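You operate a simulated robot arm through the tools that you are given. There is no shell and no other tool. Be economical: measure what you need, move in short steps, check, and stop when the job is done.

You are at the controls of a simulated robot arm. One attempt, no reset.

JOB
Close the cage down: switch off, air off, brake on, arm up, door shut.
Fine: switch and air go off before the cage door is opened. Where these are worked on the way, their far stop is far enough and under half their travel is too little: cage door.

Only the result counts: the job must be done as asked and must still hold three seconds after the hand-in. Knocking over, shifting, dropping, spilling or breaking anything else fails it.

ROBOT AND FRAMES
A 6-joint arm with a two-finger parallel gripper on a trunk, on a base that drives. Base frame: it is fixed to the floor where the robot stands at the start and does not move with it; the origin is under the middle of the robot, x ahead of it, y to its left, z up. Units: cm, rad, N and s.
With the tool pointing down near the work surface it reaches from about 10 to 70 cm from the robot's upright axis, wherever it stands. Its first joint turns from -2.007 to 2.007 rad. Places, roughly: cage door [90, 40, 140]; cage valve [70, -10, 70]; front cage [120, 30, 110]; pulley brake [110, 50, 100]; tension arm [110, 10, 110]; unwind switch [70, -10, 80]. Payload 4.2 kg.
The TCP is the grasp point between the finger pads, 2.3 cm short of the fingertips. In the tool frame z runs along the fingers and y along their closing line. Largest opening 9.4 cm; finger width 3.8, thickness 1; the body of the gripper, 5.4 by 9.6 cm, starts 3.9 cm behind the TCP.
Orientation is that of the tool frame in the base frame, as a unit quaternion [w, x, y, z]. With the fingers straight down and closing along the base's y, the tool's x points along the base's -x, its y along +y and its z along -z.

CONTROLS
- The arm moves only by the tool arm_command. Its argument "moves" is one flat list of numbers, 6 for each row, row after row: the shift along the tool's x, y, z in cm, then the turn, a rotation vector about the tool's x, y, z in rad. In form: [x, y, z, rx, ry, rz, x, y, z, rx, ry, rz, ...]. A call has 1 to 20 rows; each row shifts and turns the commanded pose from where the row before left it, along the tool's axes as they then stand. "fingers" is the opening in per cent of the stroke, from 0 (shut) to 100 (fully open), set as the call begins (left out, the last holds). A row lasts 0.2 s, in which the tool goes at most 5 cm and 0.15 rad; a call with a longer step from one row to the next is refused whole, and so is a gripper value outside its range. A pose out of reach is approached as far as the arm can. The call stops where the force on the tool passes 40 N (or 10 N more than at its start, if that is more) or the arm is blocked; 0.2 s more then pass. The fingers move at their own pace (about 10.8 cm/s each) and stop on an object; they squeeze with about 33 N. The grip force told is the motor's: it shows also when the fingers shut on nothing. Time passes only in rows, and 0.2 s behind the last, so rows that do not move let the fingers close. It gives the time, the measured TCP pose, the force on the tool (base axes), the opening and the grip force at its end, in the units of the frame above (readings bear some noise), with the torque about the TCP (base axes, N m) and any sound that the robot's microphone picked up, and new pictures: "pictures" is both (left out), scene, wrist or none.
- Cameras (640 x 400 px; columns grow to the right, rows downward): "scene" is now at [23.88, 16.59, 156.52]; the picture's right is [-0.31, -0.95, 0.00], its down [-0.37, 0.12, -0.92] and it looks along [0.88, -0.28, -0.39] (base axes); focal length 214 px, centre (320, 200). "wrist" rides on the gripper at [8.6, 1.6, -7.5] in the tool frame; the picture's right is [-0.18, 0.98, 0.00], its down [-0.58, -0.11, -0.81] and it looks along [-0.79, -0.15, 0.59] (tool axes); focal length 243 px, centre (320, 200). There is no depth. A picture from a camera that has moved, and an enlarged one, comes with that camera's place and axes in the base frame and with its lens.
- move_column(by): slides the trunk up (or, below 0, down) by that many cm; the arm and the scene camera ride with it, the base frame stays. It gives what a move gives, with no picture.
- drive_base(legs): drives the robot by 1 to 6 legs, each [ahead, turn to the left] in cm and rad, along the robot's own axes; the way and the turn of a leg run together, so that a leg with both is an arc; at most 150 cm and 3.142 rad a leg. The arm and the cameras ride along, it lands a little off, and it stops where it bumps. It gives what a move gives, and a new picture of the scene camera.
- turn_head(pan, tilt): turns the head with the scene camera to pan (to the left, within 1.396 rad either way) and tilt (down, from -0.506 to 1.204), counted from straight ahead of the robot. It gives what a move gives, and a new picture of the scene camera.
- close_up(camera, box): a new picture of the part [left, top, right, bottom] of that camera's present view, enlarged. The clock stands still meanwhile.
- finish_job(): hands the job in; it is judged then, once.

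Go step by step. Nothing tells you exact positions but the pictures and the camera data: compare them with the known pose of the tool, close in by small moves and look again before you grip or let go. The budget is 120 turns and 260 pictures, counting those below and the enlarged ones. Unless the task says otherwise, let go and move clear before handing in, and close with one line.

The tools are called after "Emit:" as a command line: name --argument value ..., lists and objects as JSON in quotes. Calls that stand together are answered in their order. arm_command: Moves the arm, as the interface text tells. Its arguments: {"type":"object","properties":{"moves":{"type":"array","items":{"type":"number"}},"fingers":{"type":"number"},"pictures":{"type":"string","enum":["both","scene","wrist","none"]}},"required":["moves"]} The other tools are called the same way: move_column (by) slides the trunk up or down; drive_base (legs) drives the base; turn_head (pan, tilt) turns the head that bears the scene camera; close_up (camera, box) takes an enlarged picture of a part of a camera's view; finish_job () hands the job in.

At the start:

```text
time_s: 0.0
ee_pos: [59.94, -6.36, 156.72]
orientation: [0.0, 0.0, 1.0, 0.0]
ft_force: [0.9, 0.3, 0.1]
ft_torque: [0.0, 0.01, 0.0]
width: 9.38
grip_force: 0.0
trunk travel left (down, up): [-90.0, 9.0]
robot x, y, heading: [0.04, -0.14, 0.005]
head pan, tilt: [-0.311, 0.403]
```

scene: 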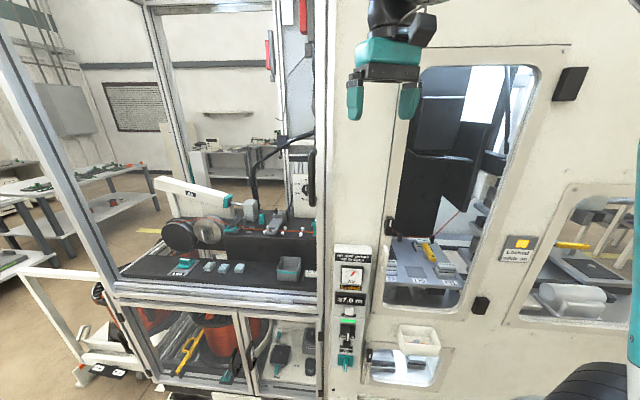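
wrist: 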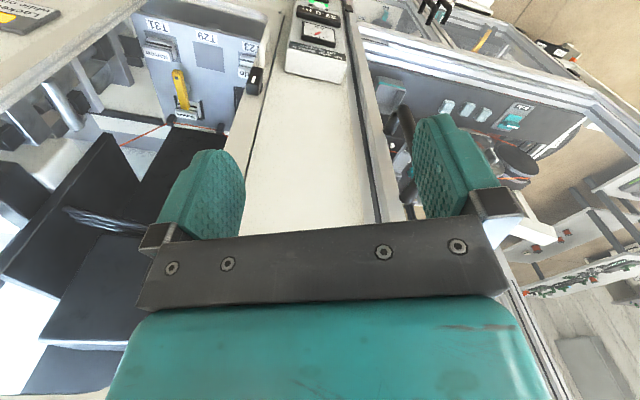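

I see a machine front with a glazed cage at left, a switch panel in the middle with a rocker and a valve below it. I'll enlarge the switch panel and the cage to read them.

Emit:
close_up --camera "scene" --box '[310, 230, 390, 380]'

Emit:
close_up --camera "scene" --box '[120, 140, 340, 300]'

Emit:
close_up --camera "scene" --box '[0, 0, 340, 200]'

```text
2.67 times, centred on (350, 305) of scene
camera zoom: at [23.88, 16.59, 156.52], right [-0.31, -0.95, 0.0], down [-0.37, 0.12, -0.92], along [0.88, -0.28, -0.39], focal length 572 px, centre (240, -80)
```

zoom: 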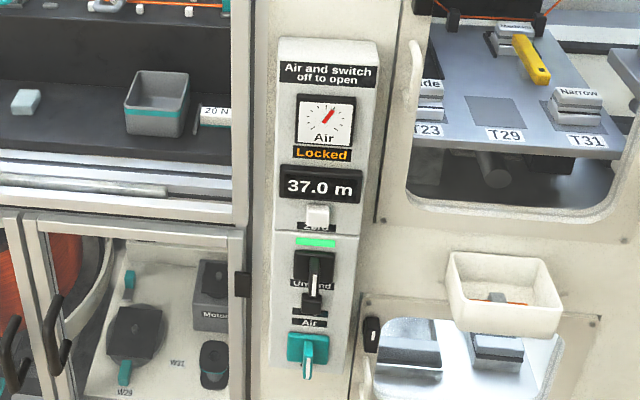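

```text
2.50 times, centred on (230, 220) of scene
camera zoom: at [23.88, 16.59, 156.52], right [-0.31, -0.95, 0.0], down [-0.37, 0.12, -0.92], along [0.88, -0.28, -0.39], focal length 536 px, centre (545, 150)
```

zoom: 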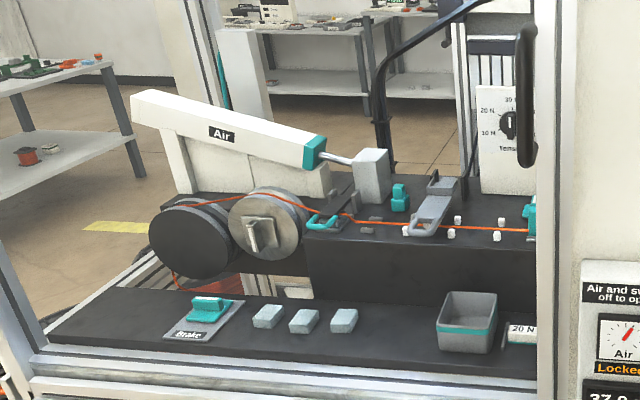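

```text
1.88 times, centred on (170, 100) of scene
camera zoom: at [23.88, 16.59, 156.52], right [-0.31, -0.95, 0.0], down [-0.37, 0.12, -0.92], along [0.88, -0.28, -0.39], focal length 404 px, centre (602, 388)
```

zoom: 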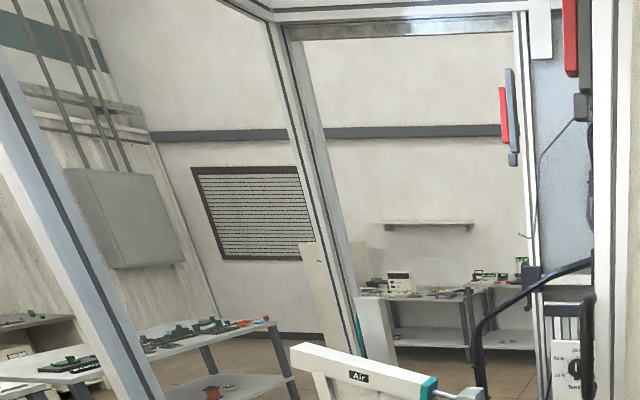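

The panel reads "Air and switch off to open / Locked", with the unwind switch at about [73,-10,80] and the air valve below it. I'll lower the trunk to see it square on.

Emit:
move_column --by -50

Emit:
turn_head --pan -0.45 --tilt 0.45

Emit:
close_up --camera "scene" --box '[240, 150, 400, 350]'

```text
refused: -50 is not a number from -40 to 40
```

```text
time_s: 0.7
ee_pos: [59.97, -6.49, 156.66]
orientation: [-0.001, 0.0, 1.0, 0.001]
ft_force: [0.4, 0.3, -0.5]
ft_torque: [0.02, -0.01, 0.02]
width: 9.41
grip_force: 0.1
trunk travel left (down, up): [-90.0, 9.0]
robot x, y, heading: [-0.16, -0.02, 0.0]
head pan, tilt: [-0.45, 0.45]
camera scene: at [23.34, 15.43, 156.08], right [-0.43, -0.9, 0.0], down [-0.39, 0.19, -0.9], along [0.81, -0.39, -0.44], focal length 214 px, centre (320, 200)
```

scene: 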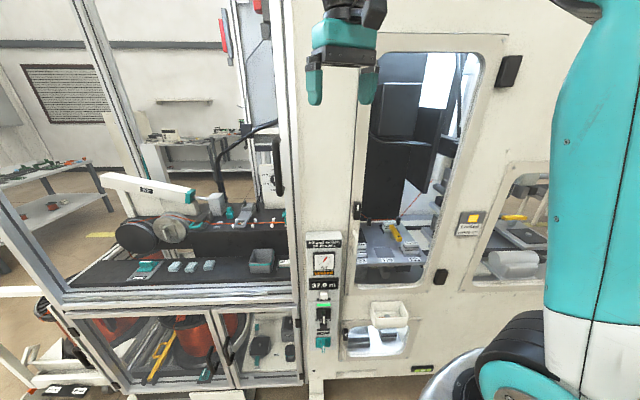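

```text
2.00 times, centred on (320, 250) of scene
camera zoom: at [23.34, 15.43, 156.08], right [-0.43, -0.9, 0.0], down [-0.39, 0.19, -0.9], along [0.81, -0.39, -0.44], focal length 429 px, centre (320, 100)
```

zoom: 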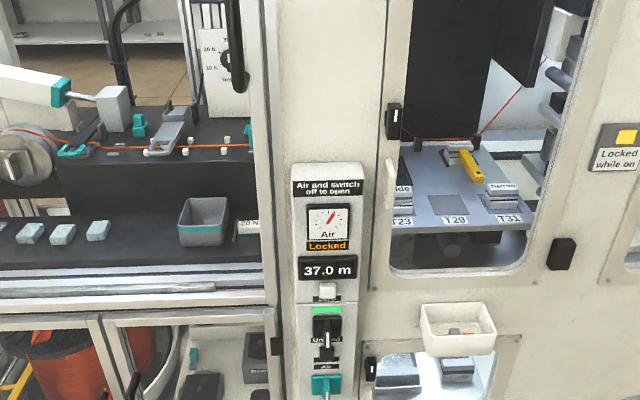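

The trunk goes at most 40 cm per call. I'll lower it by 40 and look again.

Emit:
move_column --by -40

Emit:
close_up --camera "scene" --box '[240, 100, 400, 300]'

Emit:
close_up --camera "scene" --box '[0, 0, 320, 200]'

Emit:
close_up --camera "wrist" --box '[0, 0, 640, 400]'

```text
time_s: 4.5
ee_pos: [59.95, -6.37, 116.63]
orientation: [0.0, 0.001, 1.0, 0.001]
ft_force: [-0.8, 0.2, 0.6]
ft_torque: [0.0, -0.04, -0.01]
width: 9.4
grip_force: 0.1
trunk travel left (down, up): [-50.0, 49.0]
robot x, y, heading: [-0.11, -0.25, -0.003]
head pan, tilt: [-0.45, 0.45]
```

```text
2.00 times, centred on (320, 200) of scene
camera zoom: at [23.34, 15.42, 116.08], right [-0.44, -0.9, 0.0], down [-0.39, 0.19, -0.9], along [0.81, -0.39, -0.44], focal length 429 px, centre (320, 200)
```

zoom: 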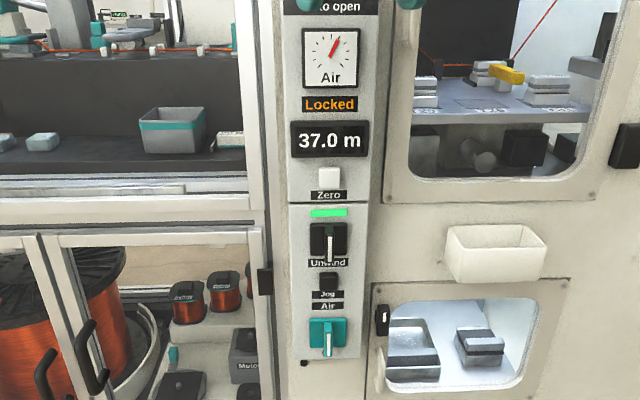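

```text
2.00 times, centred on (160, 100) of scene
camera zoom: at [23.34, 15.42, 116.08], right [-0.44, -0.9, 0.0], down [-0.39, 0.19, -0.9], along [0.81, -0.39, -0.44], focal length 429 px, centre (640, 400)
```

zoom: 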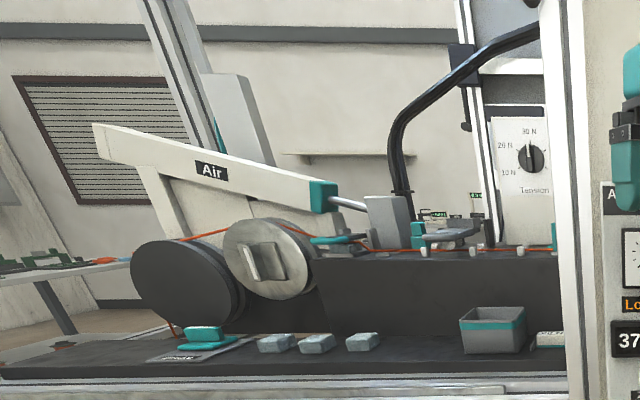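

```text
1.00 times, centred on (320, 200) of wrist (not enlarged: the box is as wide or as high as the picture)
camera zoom: at [51.51, -4.94, 124.08], right [0.18, 0.98, 0.0], down [0.58, -0.11, 0.81], along [0.79, -0.15, -0.59], focal length 243 px, centre (320, 200)
```

zoom: 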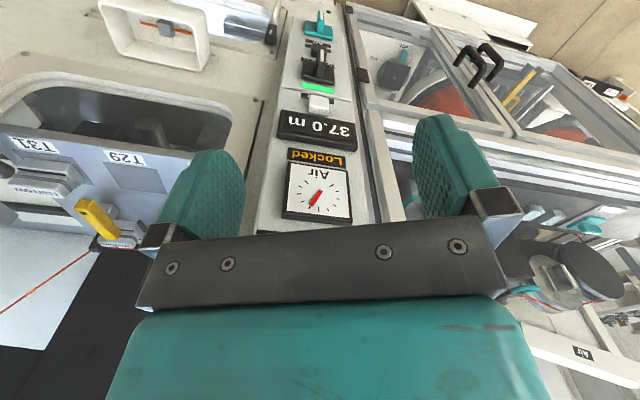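

Now I'll enlarge the switch and the valve in the wrist camera and the scene camera.

Emit:
close_up --camera "wrist" --box '[260, 0, 360, 120]'

Emit:
close_up --camera "scene" --box '[300, 200, 350, 285]'

```text
3.33 times, centred on (310, 60) of wrist
camera zoom: at [51.51, -4.94, 124.08], right [0.18, 0.98, 0.0], down [0.58, -0.11, 0.81], along [0.79, -0.15, -0.59], focal length 809 px, centre (353, 667)
```

zoom: 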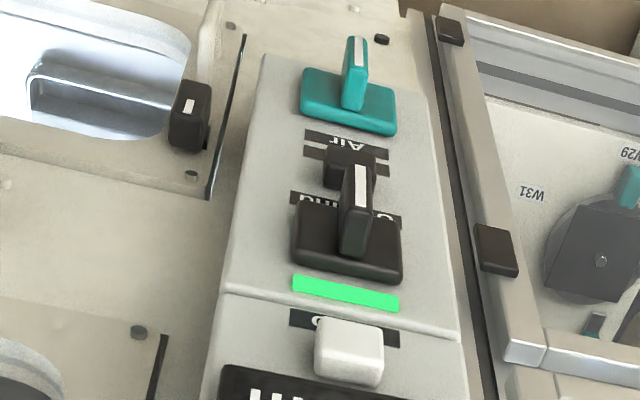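

```text
4.71 times, centred on (325, 242) of scene
camera zoom: at [23.34, 15.42, 116.08], right [-0.44, -0.9, 0.0], down [-0.39, 0.19, -0.9], along [0.81, -0.39, -0.44], focal length 1009 px, centre (296, 0)
```

zoom: 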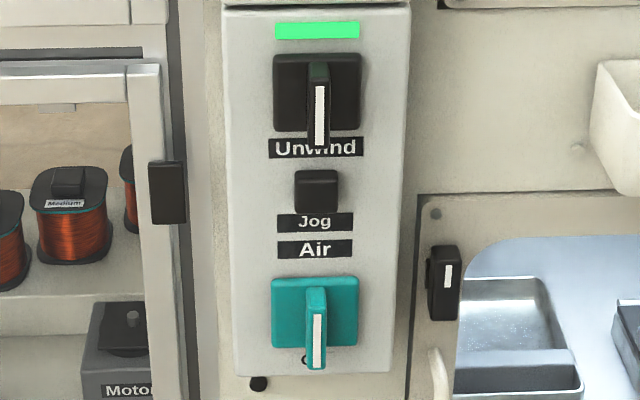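

The switch and valve are rotary bars, both standing vertical, at about [68.6,-7.9,83.6] and [68.5,-7.9,65.9]. I'll back off and turn the tool to point ahead.

Emit:
arm_command --moves '[5, 0, 0, 0, 0, 0, 5, 0, 0, 0, 0, 0, 0, 0, 0, 0, -0.1428, 0, 0, 0, 0, 0, -0.1428, 0, 0, 0, 0, 0, -0.1428, 0, 0, 0, 0, 0, -0.1428, 0, 0, 0, 0, 0, -0.1428, 0, 0, 0, 0, 0, -0.1428, 0, 0, 0, 0, 0, -0.1428, 0, 0, 0, 0, 0, -0.1428, 0, 0, 0, 0, 0, -0.1428, 0, 0, 0, 0, 0, -0.1428, 0, 0, 0, 0, 0, -0.1428, 0, 0, 0, 0, 0, 0, 0]'

```text
time_s: 7.5
ee_pos: [51.55, -22.01, 138.23]
orientation: [0.707, -0.001, 0.707, 0.0]
ft_force: [-0.7, 0.4, -0.8]
ft_torque: [0.02, -0.03, -0.03]
width: 9.41
grip_force: 0.0
out of reach, approached as far as the arm can: row 4, 5, 6, 7, 8, 9, 10, 11, 12, 13
trunk travel left (down, up): [-50.0, 49.0]
robot x, y, heading: [-0.02, 0.21, 0.001]
head pan, tilt: [-0.45, 0.45]
camera scene: at [23.34, 15.42, 116.08], right [-0.44, -0.9, 0.0], down [-0.39, 0.19, -0.9], along [0.81, -0.39, -0.44], focal length 214 px, centre (320, 200)
camera wrist: at [44.33, -20.62, 129.55], right [0.0, 0.98, 0.18], down [-0.81, -0.11, 0.58], along [0.59, -0.15, 0.79], focal length 243 px, centre (320, 200)
```

scene: 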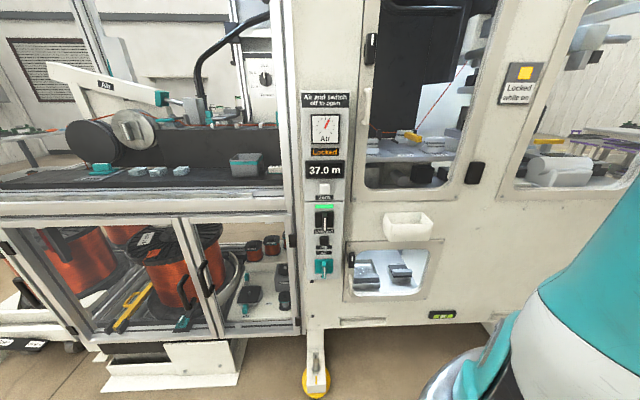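
wrist: 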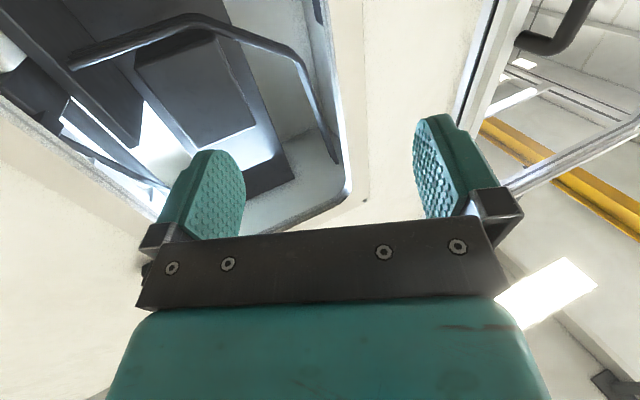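

The tilt pushed the arm toward its inner reach limit. I'll move ahead a little and see where the commanded pose goes.

Emit:
arm_command --moves '[0, 0, 5, 0, 0, 0, 0, 0, 3, 0, 0, 0, 0, 0, 0, 0, 0, 0, 0, 0, 0, 0, 0, 0]' --pictures "scene"

```text
time_s: 8.5
ee_pos: [59.64, -22.08, 138.36]
orientation: [0.707, 0.001, 0.707, 0.0]
ft_force: [1.1, -1.1, -1.2]
ft_torque: [-0.01, 0.01, 0.02]
width: 9.41
grip_force: 0.1
trunk travel left (down, up): [-50.0, 49.0]
robot x, y, heading: [0.27, -0.12, 0.004]
head pan, tilt: [-0.45, 0.45]
camera scene: at [23.34, 15.42, 116.08], right [-0.44, -0.9, 0.0], down [-0.39, 0.19, -0.9], along [0.81, -0.39, -0.44], focal length 214 px, centre (320, 200)
```

scene: 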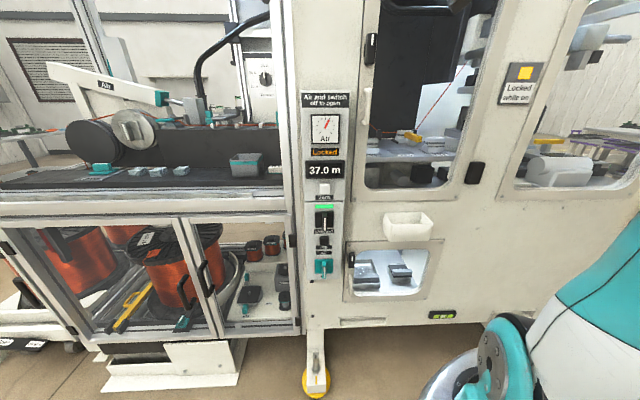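

Moves start from the pose actually reached, so the command frame is sound. I'll shift left to line up with the switch column.

Emit:
arm_command --moves '[0, 4.7, 0, 0, 0, 0, 0, 4.7, 0, 0, 0, 0, 0, 4.8, 0, 0, 0, 0, 0, 0, 0, 0, 0, 0]' --pictures "none"

Emit:
move_column --by -40

Emit:
turn_head --pan -0.45 --tilt 0.1

```text
time_s: 9.5
ee_pos: [61.25, -8.15, 139.32]
orientation: [0.707, 0.001, 0.707, -0.001]
ft_force: [0.5, 0.8, -0.3]
ft_torque: [-0.04, 0.02, 0.03]
width: 9.4
grip_force: 0.1
out of reach, approached as far as the arm can: row 2
trunk travel left (down, up): [-50.0, 49.0]
robot x, y, heading: [0.08, -0.07, 0.001]
head pan, tilt: [-0.45, 0.45]
```

```text
time_s: 13.3
ee_pos: [61.12, -8.31, 99.31]
orientation: [0.707, 0.0, 0.707, 0.0]
ft_force: [0.8, 0.1, 0.3]
ft_torque: [-0.02, -0.02, 0.0]
width: 9.41
grip_force: 0.1
trunk travel left (down, up): [-10.0, 89.0]
robot x, y, heading: [0.01, 0.15, -0.0]
head pan, tilt: [-0.45, 0.45]
```

```text
time_s: 14.2
ee_pos: [61.18, -8.26, 99.15]
orientation: [0.707, 0.0, 0.707, 0.0]
ft_force: [0.2, 0.0, -0.1]
ft_torque: [0.01, 0.0, -0.01]
width: 9.41
grip_force: 0.1
trunk travel left (down, up): [-10.0, 89.0]
robot x, y, heading: [-0.02, 0.19, 0.005]
head pan, tilt: [-0.45, 0.099]
camera scene: at [23.35, 15.42, 79.33], right [-0.44, -0.9, 0.0], down [-0.09, 0.04, -0.99], along [0.9, -0.43, -0.1], focal length 214 px, centre (320, 200)
```

scene: 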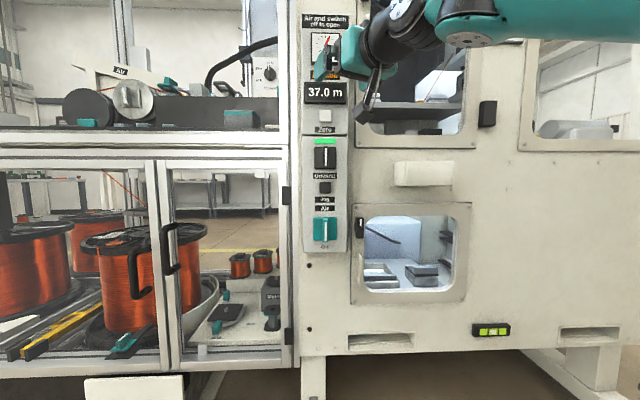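

The view is square on now. I'll enlarge the knobs from this height.

Emit:
close_up --camera "scene" --box '[290, 120, 370, 270]'

Emit:
arm_command --moves '[5, 0, -1, 0, 0, 0, 5, 0, 0, 0, 0, 0, 5, 0, 0, 0, 0, 0, 0, 0, 0, 0, 0, 0]'

```text
2.67 times, centred on (330, 195) of scene
camera zoom: at [23.35, 15.42, 79.33], right [-0.44, -0.9, 0.0], down [-0.09, 0.04, -0.99], along [0.9, -0.43, -0.1], focal length 572 px, centre (293, 213)
```

zoom: 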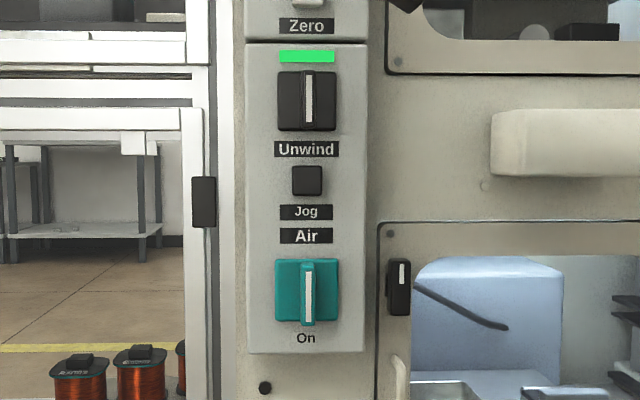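

```text
refused: row 1 steps farther than a row can; nothing moved
```

Refined, the switch is at about [68.6,-7.7,84] and the valve at [68.5,-7.7,66.8], which is marked "On" at its lower end. I'll drop to switch height, still clear of the panel.

Emit:
arm_command --moves '[4.8, 0.5, -1, 0, 0, 0, 5, 0, 0, 0, 0, 0, 4.9, 0, 0, 0, 0, 0, 0, 0, 0, 0, 0, 0]'

```text
time_s: 15.2
ee_pos: [64.42, -6.8, 85.83]
orientation: [0.707, 0.0, 0.707, 0.0]
ft_force: [-0.9, -0.2, 0.0]
ft_torque: [0.0, 0.01, -0.01]
width: 9.4
grip_force: 0.1
out of reach, approached as far as the arm can: row 1, 2, 3
trunk travel left (down, up): [-10.0, 89.0]
robot x, y, heading: [0.11, -0.05, 0.001]
head pan, tilt: [-0.45, 0.099]
camera scene: at [23.35, 15.42, 79.34], right [-0.44, -0.9, 0.0], down [-0.09, 0.04, -0.99], along [0.9, -0.43, -0.1], focal length 214 px, centre (320, 200)
camera wrist: at [57.15, -5.35, 77.06], right [0.0, 0.98, 0.18], down [-0.81, -0.11, 0.58], along [0.59, -0.15, 0.79], focal length 243 px, centre (320, 200)
```

scene: 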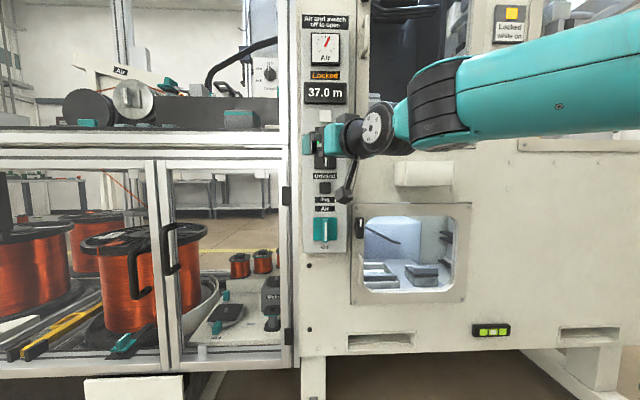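
wrist: 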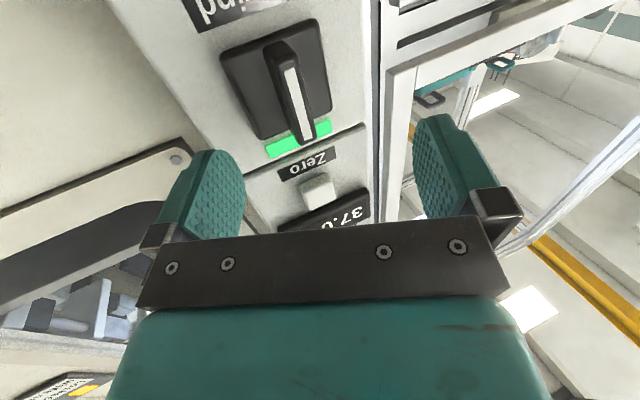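

The wrist view puts the switch bar at [68.6,-7.8,83.6], and the tool is at [64.4,-6.8,85.8]. I'll line up and advance.

Emit:
arm_command --moves '[2.1, -1, 0, 0, 0, 0, 0, 0, 2, 0, 0, 0, 0, 0, 1.5, 0, 0, 0, 0, 0, 0, 0, 0, 0]'

```text
time_s: 15.9
ee_pos: [66.75, -7.72, 83.78]
orientation: [0.706, 0.001, 0.708, 0.0]
ft_force: [-19.1, 4.3, -1.8]
ft_torque: [0.12, -0.06, -1.0]
width: 9.23
grip_force: 0.1
trunk travel left (down, up): [-10.0, 89.0]
robot x, y, heading: [0.19, -0.17, 0.005]
head pan, tilt: [-0.45, 0.099]
stopped in row 3: the force on the tool passed its limit at 57 N (the readings are from after the stop); the commanded pose is now the measured one
camera scene: at [23.29, 15.43, 79.34], right [-0.44, -0.9, 0.0], down [-0.09, 0.04, -1.0], along [0.9, -0.43, -0.1], focal length 214 px, centre (320, 200)
camera wrist: at [59.42, -6.28, 75.1], right [0.0, 0.98, 0.19], down [-0.81, -0.11, 0.58], along [0.59, -0.15, 0.79], focal length 243 px, centre (320, 200)
```

scene: 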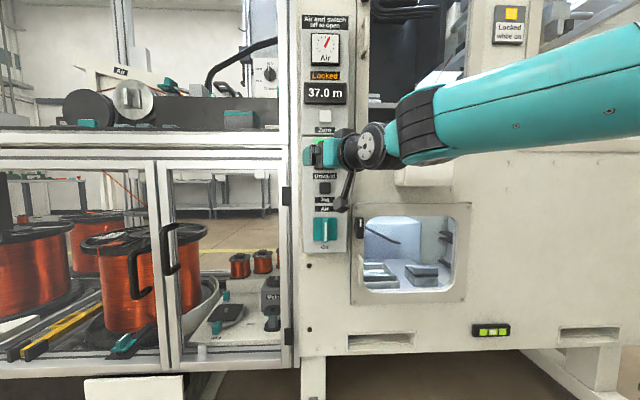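
wrist: 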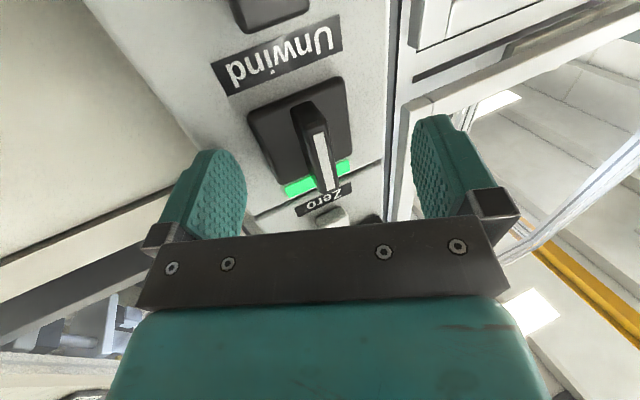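

The right fingertip met the panel face at about x = 69, and re-triangulating puts the bar front near [67.2,-7.7,82.9]. I'll back off 1 cm, drop slightly and close partly to check.

Emit:
arm_command --moves '[0.8, 0, -0.9, 0, 0, 0, 0, 0, 0, 0, 0, 0, 0, 0, 0, 0, 0, 0]' --fingers 35

Emit:
close_up --camera "wrist" --box '[160, 60, 480, 260]'

Emit:
close_up --camera "scene" --box '[280, 110, 400, 260]'

```text
time_s: 16.7
ee_pos: [65.86, -7.73, 82.84]
orientation: [0.706, 0.002, 0.708, -0.001]
ft_force: [-0.6, -0.8, 0.6]
ft_torque: [0.02, 0.0, 0.02]
width: 3.31
grip_force: 0.1
trunk travel left (down, up): [-10.0, 89.0]
robot x, y, heading: [-0.07, -0.11, -0.003]
head pan, tilt: [-0.45, 0.099]
camera scene: at [23.35, 15.42, 79.34], right [-0.44, -0.9, 0.0], down [-0.09, 0.04, -0.99], along [0.9, -0.43, -0.1], focal length 214 px, centre (320, 200)
camera wrist: at [58.65, -6.24, 74.25], right [0.0, 0.98, 0.19], down [-0.8, -0.11, 0.58], along [0.59, -0.15, 0.79], focal length 243 px, centre (320, 200)
```

scene: 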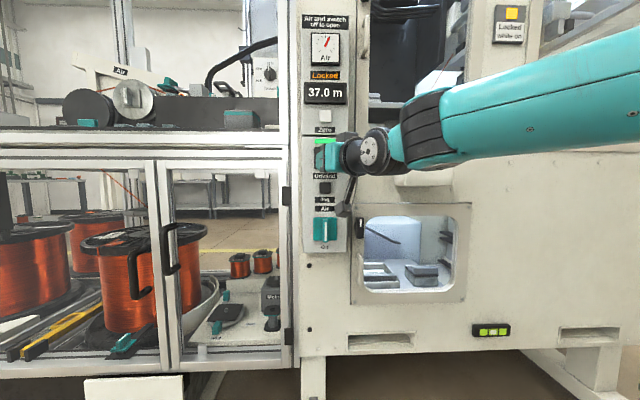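
wrist: 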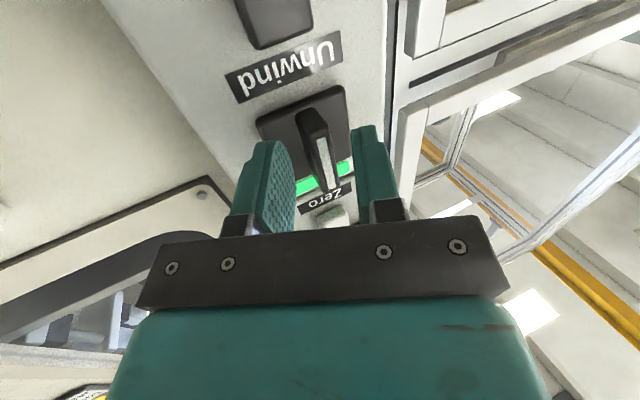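

```text
2.00 times, centred on (320, 160) of wrist
camera zoom: at [58.65, -6.24, 74.25], right [0.0, 0.98, 0.19], down [-0.8, -0.11, 0.58], along [0.59, -0.15, 0.79], focal length 485 px, centre (320, 280)
```

zoom: 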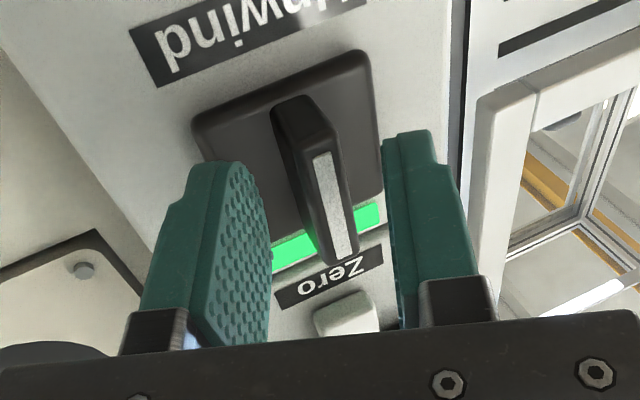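

```text
2.67 times, centred on (340, 185) of scene
camera zoom: at [23.35, 15.42, 79.34], right [-0.44, -0.9, 0.0], down [-0.09, 0.04, -0.99], along [0.9, -0.43, -0.1], focal length 572 px, centre (267, 240)
```

zoom: 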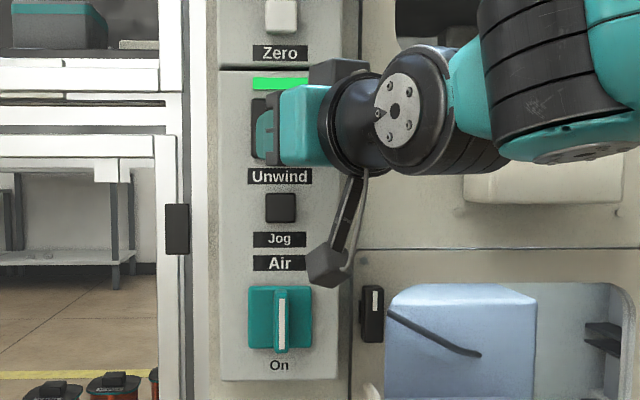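

The bar sits centred between the fingers. I'll close on it.

Emit:
arm_command --moves '[0, 0, 0, 0, 0, 0, 0, 0, 0, 0, 0, 0, 0, 0, 0, 0, 0, 0]' --fingers 0 --pictures "wrist"

```text
time_s: 17.4
ee_pos: [65.71, -8.09, 83.1]
orientation: [0.707, 0.004, 0.707, -0.004]
ft_force: [-37.2, -3.3, -4.3]
ft_torque: [-0.08, -0.59, -0.15]
width: 0.0
grip_force: 33.0
trunk travel left (down, up): [-10.0, 89.0]
robot x, y, heading: [-0.47, 0.17, -0.001]
head pan, tilt: [-0.45, 0.099]
stopped in row 3: the force on the tool passed its limit at 43 N (the readings are from after the stop); the commanded pose is now the measured one
camera wrist: at [58.33, -6.51, 74.38], right [0.01, 0.98, 0.19], down [-0.81, -0.1, 0.58], along [0.59, -0.16, 0.79], focal length 243 px, centre (320, 200)
```

wrist: 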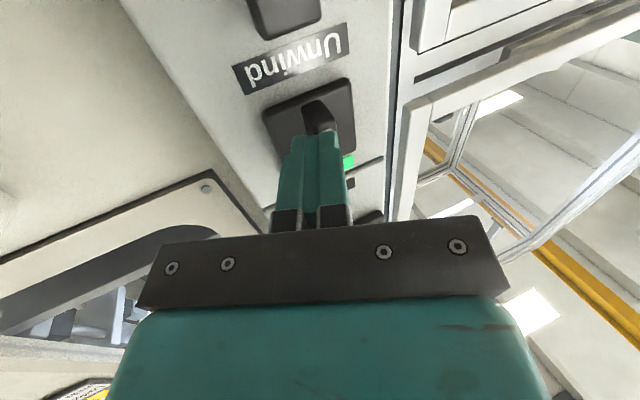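

The fingers slipped off the front of the bar, so they weren't deep enough. I'll back off, open a little, raise 0.6 cm and feel forward.

Emit:
arm_command --moves '[0, 0, -1.2, 0, 0, 0, -0.6, 0.4, 0, 0, 0, 0, 0, 0, 0, 0, 0, 0, 0, 0, 0, 0, 0, 0]' --fingers 32 --pictures "none"

Emit:
arm_command --moves '[0, 0, 1, 0, 0, 0, 0, 0, 0.5, 0, 0, 0, 0, 0, 0.5, 0, 0, 0, 0, 0, 0.4, 0, 0, 0, 0, 0, 0.4, 0, 0, 0, 0, 0, 0.4, 0, 0, 0]' --pictures "wrist"

Emit:
close_up --camera "wrist" --box '[160, 60, 480, 260]'

```text
time_s: 18.4
ee_pos: [64.51, -7.66, 83.59]
orientation: [0.706, 0.004, 0.708, -0.003]
ft_force: [-0.2, 1.5, 0.4]
ft_torque: [-0.03, 0.0, 0.04]
width: 2.99
grip_force: 0.0
trunk travel left (down, up): [-10.0, 89.0]
robot x, y, heading: [-0.09, -0.06, -0.005]
head pan, tilt: [-0.45, 0.099]
```

```text
time_s: 19.8
ee_pos: [67.86, -7.7, 83.55]
orientation: [0.706, 0.004, 0.708, -0.004]
ft_force: [0.4, 0.3, -0.5]
ft_torque: [0.03, 0.02, -0.03]
width: 2.99
grip_force: 0.0
trunk travel left (down, up): [-10.0, 89.0]
robot x, y, heading: [0.06, 0.11, -0.0]
head pan, tilt: [-0.45, 0.099]
camera wrist: at [60.57, -6.07, 74.92], right [0.01, 0.98, 0.19], down [-0.81, -0.1, 0.58], along [0.59, -0.15, 0.79], focal length 243 px, centre (320, 200)
```

wrist: 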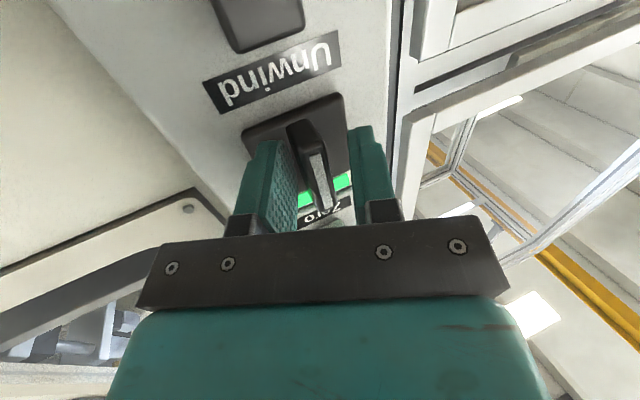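

```text
2.00 times, centred on (320, 160) of wrist
camera zoom: at [60.57, -6.07, 74.92], right [0.01, 0.98, 0.19], down [-0.81, -0.1, 0.58], along [0.59, -0.15, 0.79], focal length 485 px, centre (320, 280)
```

zoom: 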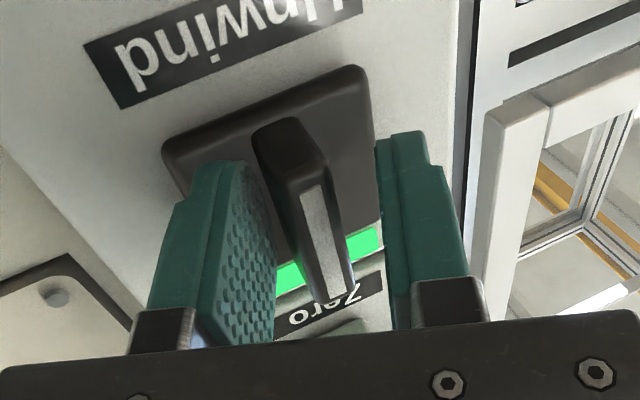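

The fingertips are now at x ≈ 70.2 on either side of the bar with no contact. Closing.

Emit:
arm_command --moves '[0, 0, 0, 0, 0, 0, 0, 0, 0, 0, 0, 0, 0, 0, 0, 0, 0, 0]' --fingers 0 --pictures "wrist"

```text
time_s: 20.6
ee_pos: [67.85, -7.95, 83.54]
orientation: [0.706, 0.007, 0.708, -0.006]
ft_force: [4.4, -34.0, 0.4]
ft_torque: [0.04, -0.25, -0.9]
width: 1.98
grip_force: 44.8
trunk travel left (down, up): [-10.0, 89.0]
robot x, y, heading: [-0.34, 0.32, 0.0]
head pan, tilt: [-0.45, 0.099]
camera wrist: at [60.6, -6.36, 74.92], right [0.02, 0.98, 0.18], down [-0.81, -0.09, 0.58], along [0.59, -0.16, 0.79], focal length 243 px, centre (320, 200)
```

wrist: 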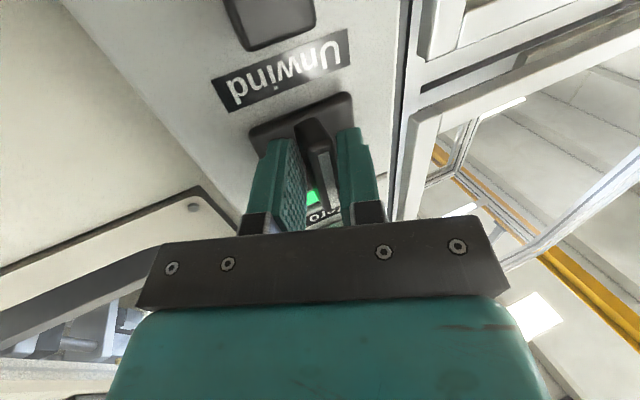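

The −y finger touches first, so the bar lies slightly to −y. I'll shift −0.4 cm with the fingers closing.

Emit:
arm_command --moves '[0, -0.2, 0, 0, 0, 0, 0, -0.2, 0, 0, 0, 0, 0, 0, 0, 0, 0, 0, 0, 0, 0, 0, 0, 0]' --fingers 0 --pictures "wrist"

```text
time_s: 21.6
ee_pos: [67.81, -8.05, 83.61]
orientation: [0.706, 0.004, 0.708, -0.003]
ft_force: [20.0, -13.0, 13.4]
ft_torque: [0.33, 0.71, -0.86]
width: 2.04
grip_force: 45.0
trunk travel left (down, up): [-10.0, 89.0]
robot x, y, heading: [-0.42, -0.41, -0.0]
head pan, tilt: [-0.45, 0.099]
camera wrist: at [60.58, -6.44, 74.91], right [0.01, 0.98, 0.19], down [-0.81, -0.1, 0.58], along [0.59, -0.15, 0.79], focal length 243 px, centre (320, 200)
```

wrist: 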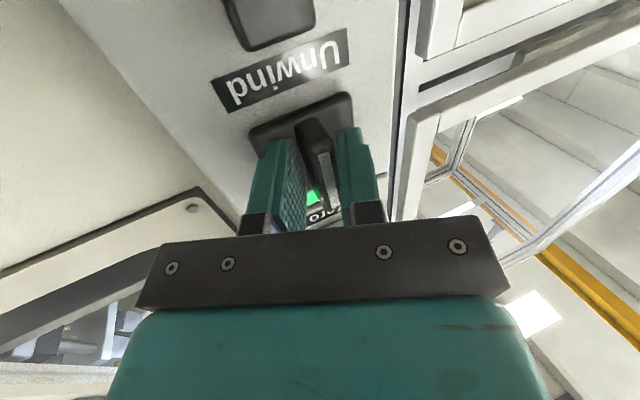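

It is gripped at 2.0 cm. I'll try turning anticlockwise in small steps.

Emit:
arm_command --moves '[0, 0, 0, 0, 0, -0.1, 0, 0, 0, 0, 0, -0.1, 0, 0, 0, 0, 0, -0.1, 0, 0, 0, 0, 0, -0.1]' --pictures "both"

```text
time_s: 22.6
ee_pos: [67.78, -8.25, 83.17]
orientation: [0.688, -0.133, 0.7, -0.139]
ft_force: [-25.1, -5.9, -17.0]
ft_torque: [6.16, 1.85, -3.11]
width: 3.17
grip_force: 45.0
trunk travel left (down, up): [-10.0, 89.0]
robot x, y, heading: [-0.3, -0.16, -0.005]
head pan, tilt: [-0.45, 0.099]
camera scene: at [23.29, 15.31, 79.31], right [-0.44, -0.9, 0.0], down [-0.09, 0.04, -0.99], along [0.9, -0.43, -0.1], focal length 214 px, centre (320, 200)
camera wrist: at [60.34, -9.98, 74.57], right [0.01, 0.98, -0.2], down [-0.8, 0.13, 0.59], along [0.6, 0.15, 0.78], focal length 243 px, centre (320, 200)
```

scene: 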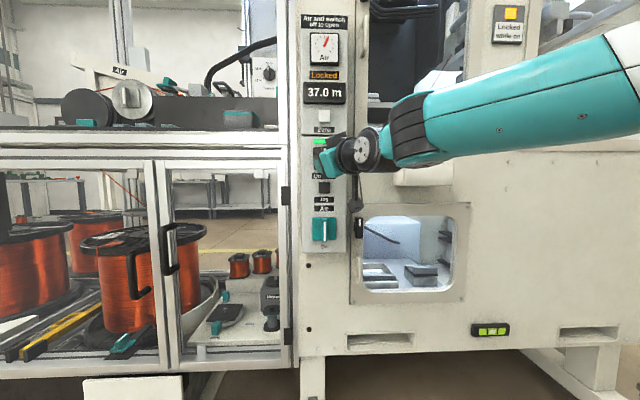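
wrist: 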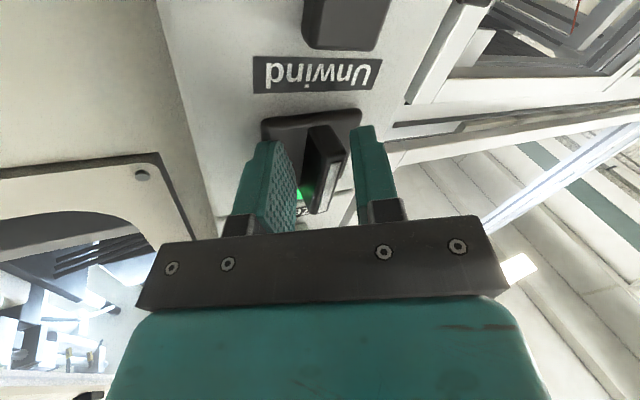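

It's hard against a stop that way and the bar didn't turn. I'll return and turn clockwise.

Emit:
arm_command --moves '[0, 0, 0, 0, 0, 0.13, 0, 0, 0, 0, 0, 0.13, 0, 0, 0, 0, 0, 0.13, 0, 0, 0, 0, 0, 0, 0, 0, 0, 0, 0, 0.1, 0, 0, 0, 0, 0, 0.1, 0, 0, 0, 0, 0, 0.1, 0, 0, 0, 0, 0, 0.1]' --pictures "both"

```text
time_s: 22.9
ee_pos: [67.74, -8.28, 83.16]
orientation: [0.691, -0.123, 0.701, -0.13]
ft_force: [-9.1, 2.0, -4.9]
ft_torque: [1.49, -0.58, -1.33]
width: 3.19
grip_force: 44.8
trunk travel left (down, up): [-10.0, 89.0]
robot x, y, heading: [0.17, -0.07, 0.001]
head pan, tilt: [-0.45, 0.099]
stopped in row 1: the force on the tool passed its limit at 49 N (the readings are from after the stop); the commanded pose is now the measured one
camera scene: at [23.28, 15.35, 79.36], right [-0.44, -0.9, 0.0], down [-0.09, 0.04, -1.0], along [0.9, -0.43, -0.1], focal length 214 px, centre (320, 200)
camera wrist: at [60.31, -9.73, 74.58], right [0.01, 0.98, -0.17], down [-0.8, 0.11, 0.59], along [0.6, 0.13, 0.79], focal length 243 px, centre (320, 200)
```

scene: 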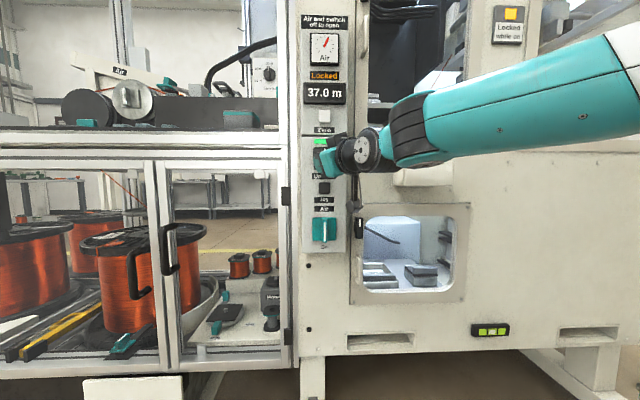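
wrist: 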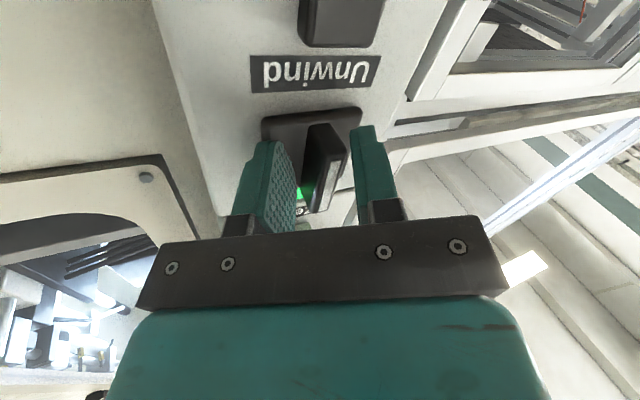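

That stop was a force transient from a strained grip. I'll loosen the fingers, turn back upright, then regrip.

Emit:
arm_command --moves '[0, 0, 0, 0, 0, 0, 0, 0, 0, 0, 0, 0, 0, 0, 0, 0, 0, 0.12, 0, 0, 0, 0, 0, 0.12, 0, 0.2, 0, 0, 0, 0.12, 0, 0, 0, 0, 0, 0]' --fingers 45 --pictures "wrist"

Emit:
close_up --camera "wrist" --box '[160, 60, 480, 260]'

```text
time_s: 24.3
ee_pos: [67.55, -8.09, 83.28]
orientation: [0.704, 0.004, 0.71, -0.006]
ft_force: [-11.6, -1.5, 10.0]
ft_torque: [-0.26, -0.45, -0.4]
width: 4.25
grip_force: 0.2
trunk travel left (down, up): [-10.0, 89.0]
robot x, y, heading: [0.12, -0.03, -0.0]
head pan, tilt: [-0.45, 0.099]
camera wrist: at [60.35, -6.46, 74.65], right [0.01, 0.98, 0.18], down [-0.8, -0.1, 0.59], along [0.6, -0.15, 0.79], focal length 243 px, centre (320, 200)
```

wrist: 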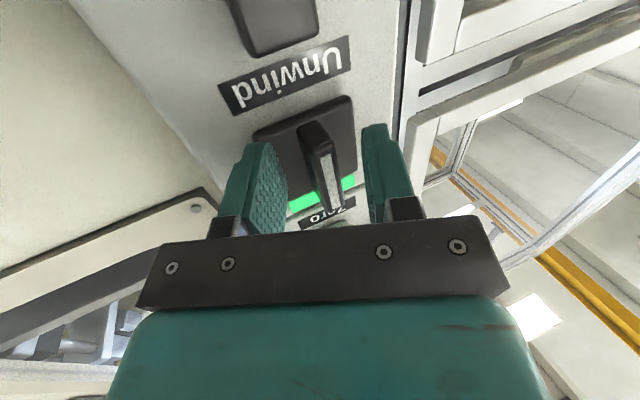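

```text
2.00 times, centred on (320, 160) of wrist
camera zoom: at [60.35, -6.46, 74.65], right [0.01, 0.98, 0.18], down [-0.8, -0.1, 0.59], along [0.6, -0.15, 0.79], focal length 485 px, centre (320, 280)
```

zoom: 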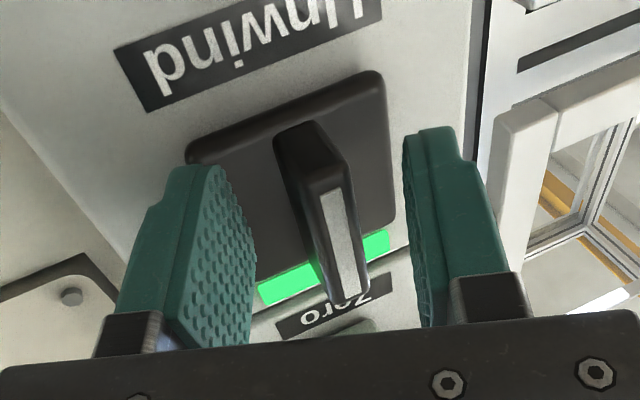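

The bar still reads vertical. I'll regrip and turn clockwise.

Emit:
arm_command --moves '[-0.3, -0.1, 0, 0, 0, 0, 0, 0, 0, 0, 0, 0, 0, 0, 0, 0, 0, 0, 0, 0, 0, 0, 0, 0]' --fingers 0 --pictures "none"

Emit:
arm_command --moves '[0, 0, 0, 0, 0, 0.08, 0, 0, 0, 0, 0, 0.08, 0, 0, 0, 0, 0, 0.08, 0, 0, 0, 0, 0, 0.08, 0, 0, 0, 0, 0, 0.08]' --pictures "wrist"

```text
time_s: 25.3
ee_pos: [67.85, -7.91, 82.93]
orientation: [0.699, 0.002, 0.715, -0.005]
ft_force: [6.0, 2.2, -31.9]
ft_torque: [0.47, 0.77, -0.62]
width: 2.07
grip_force: 44.6
trunk travel left (down, up): [-10.0, 89.0]
robot x, y, heading: [0.14, -0.39, -0.001]
head pan, tilt: [-0.45, 0.099]
```

```text
time_s: 26.5
ee_pos: [67.7, -8.0, 83.65]
orientation: [0.692, 0.143, 0.695, 0.136]
ft_force: [9.4, 12.8, -2.2]
ft_torque: [-0.37, -0.69, -0.91]
width: 1.98
grip_force: 45.3
trunk travel left (down, up): [-10.0, 89.0]
robot x, y, heading: [-0.01, -0.0, -0.002]
head pan, tilt: [-0.45, 0.099]
camera wrist: at [60.46, -3.09, 76.35], right [0.01, 0.83, 0.55], down [-0.81, -0.32, 0.5], along [0.59, -0.45, 0.67], focal length 243 px, centre (320, 200)
```

wrist: 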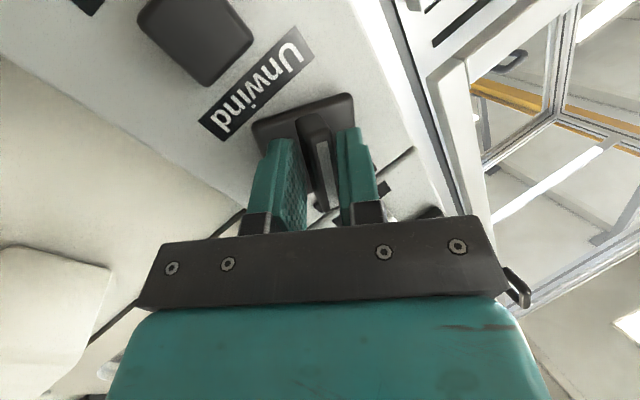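

The knob is turning clockwise with low torque. Continuing.

Emit:
arm_command --moves '[0, 0, 0, 0, 0, 0.1, 0, 0, 0, 0, 0, 0.1, 0, 0, 0, 0, 0, 0.1, 0, 0, 0, 0, 0, 0.1, 0, 0, 0, 0, 0, 0]' --pictures "both"

Emit:
close_up --camera "scene" --box '[280, 90, 400, 260]'

```text
time_s: 27.7
ee_pos: [67.67, -7.82, 83.75]
orientation: [0.651, 0.278, 0.652, 0.272]
ft_force: [-2.5, 23.4, 22.8]
ft_torque: [-0.03, -0.14, -0.6]
width: 1.83
grip_force: 45.0
trunk travel left (down, up): [-10.0, 89.0]
robot x, y, heading: [-0.17, 0.14, 0.0]
head pan, tilt: [-0.45, 0.099]
camera scene: at [23.24, 15.45, 79.37], right [-0.44, -0.9, 0.0], down [-0.09, 0.04, -1.0], along [0.9, -0.43, -0.1], focal length 214 px, centre (320, 200)
camera wrist: at [60.4, -0.54, 78.9], right [0.01, 0.55, 0.83], down [-0.81, -0.49, 0.33], along [0.59, -0.68, 0.44], focal length 243 px, centre (320, 200)
```

scene: 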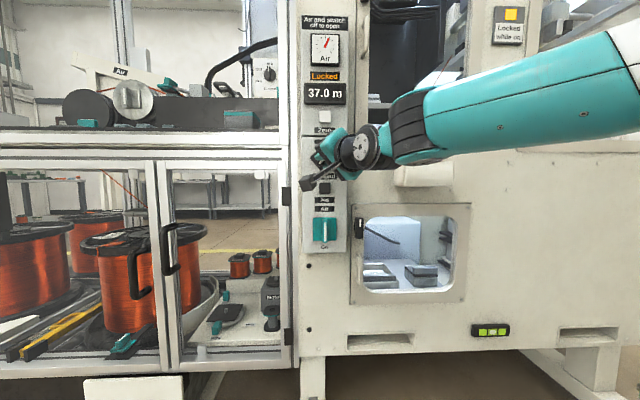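
wrist: 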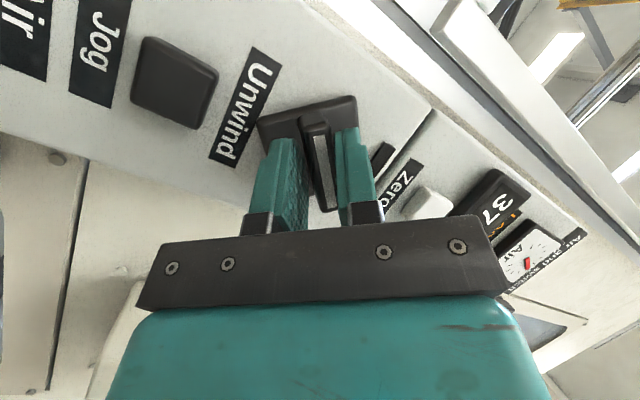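

```text
2.35 times, centred on (340, 175) of scene
camera zoom: at [23.24, 15.45, 79.37], right [-0.44, -0.9, 0.0], down [-0.09, 0.04, -1.0], along [0.9, -0.43, -0.1], focal length 505 px, centre (273, 259)
```

zoom: 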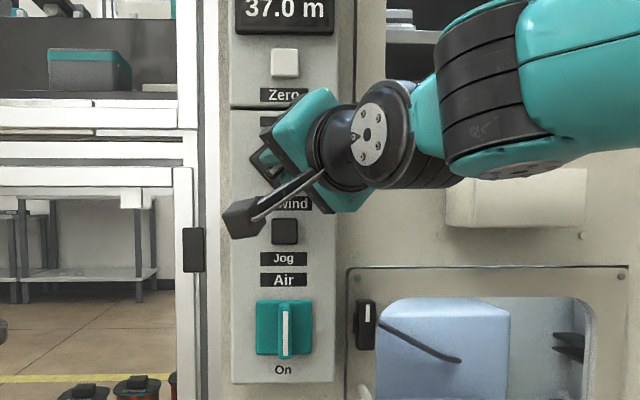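

The lamp has gone dark after about 45°. I'll ease the side load and keep turning to the stop.

Emit:
arm_command --moves '[0, 0.25, 0, 0, 0, 0.05, 0, 0, 0, 0, 0, 0.1, 0, 0, 0, 0, 0, 0.1, 0, 0, 0, 0, 0, 0.1, 0, 0, 0, 0, 0, 0.1, 0, 0, 0, 0, 0, 0]' --pictures "wrist"

```text
time_s: 29.1
ee_pos: [67.62, -7.69, 84.01]
orientation: [0.575, 0.417, 0.573, 0.409]
ft_force: [-4.8, 18.5, 26.0]
ft_torque: [0.15, 0.17, -0.7]
width: 1.53
grip_force: 44.8
trunk travel left (down, up): [-10.0, 89.0]
robot x, y, heading: [-0.25, -0.16, -0.002]
head pan, tilt: [-0.45, 0.099]
camera wrist: at [60.49, 0.93, 82.71], right [0.01, 0.14, 0.99], down [-0.81, -0.58, 0.09], along [0.58, -0.8, 0.11], focal length 243 px, centre (320, 200)
```

wrist: 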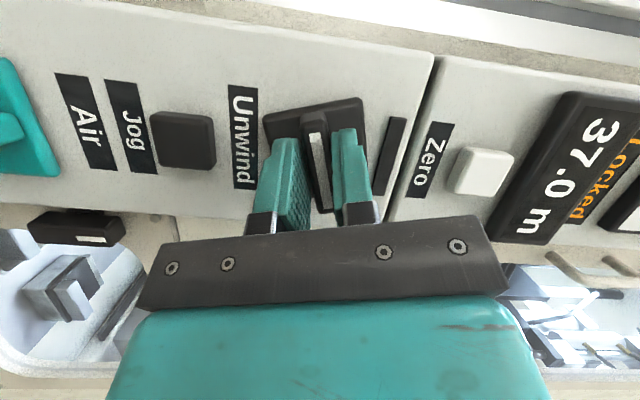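

The lamp is off. I'll finish the quarter turn.

Emit:
arm_command --moves '[0, 0.15, 0, 0, 0, 0.1, 0, 0, 0, 0, 0, 0.1, 0, 0, 0, 0, 0, 0.1, 0, 0, 0, 0, 0, 0.06, 0, 0, 0, 0, 0, 0]' --pictures "wrist"

```text
time_s: 30.3
ee_pos: [67.78, -7.71, 84.08]
orientation: [0.492, 0.513, 0.489, 0.504]
ft_force: [-5.9, 10.0, 23.1]
ft_torque: [-1.72, -0.55, 0.7]
width: 1.34
grip_force: 44.9
trunk travel left (down, up): [-10.0, 89.0]
robot x, y, heading: [0.15, -0.32, 0.0]
head pan, tilt: [-0.45, 0.099]
camera wrist: at [60.54, 0.77, 85.94], right [0.0, -0.22, 0.98], down [-0.81, -0.57, -0.12], along [0.58, -0.79, -0.18], focal length 243 px, centre (320, 200)
```

wrist: 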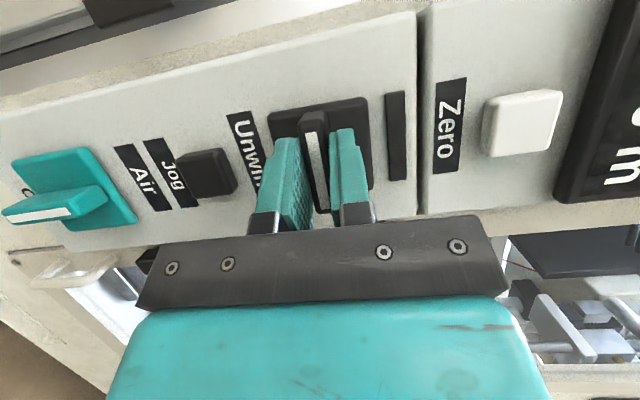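

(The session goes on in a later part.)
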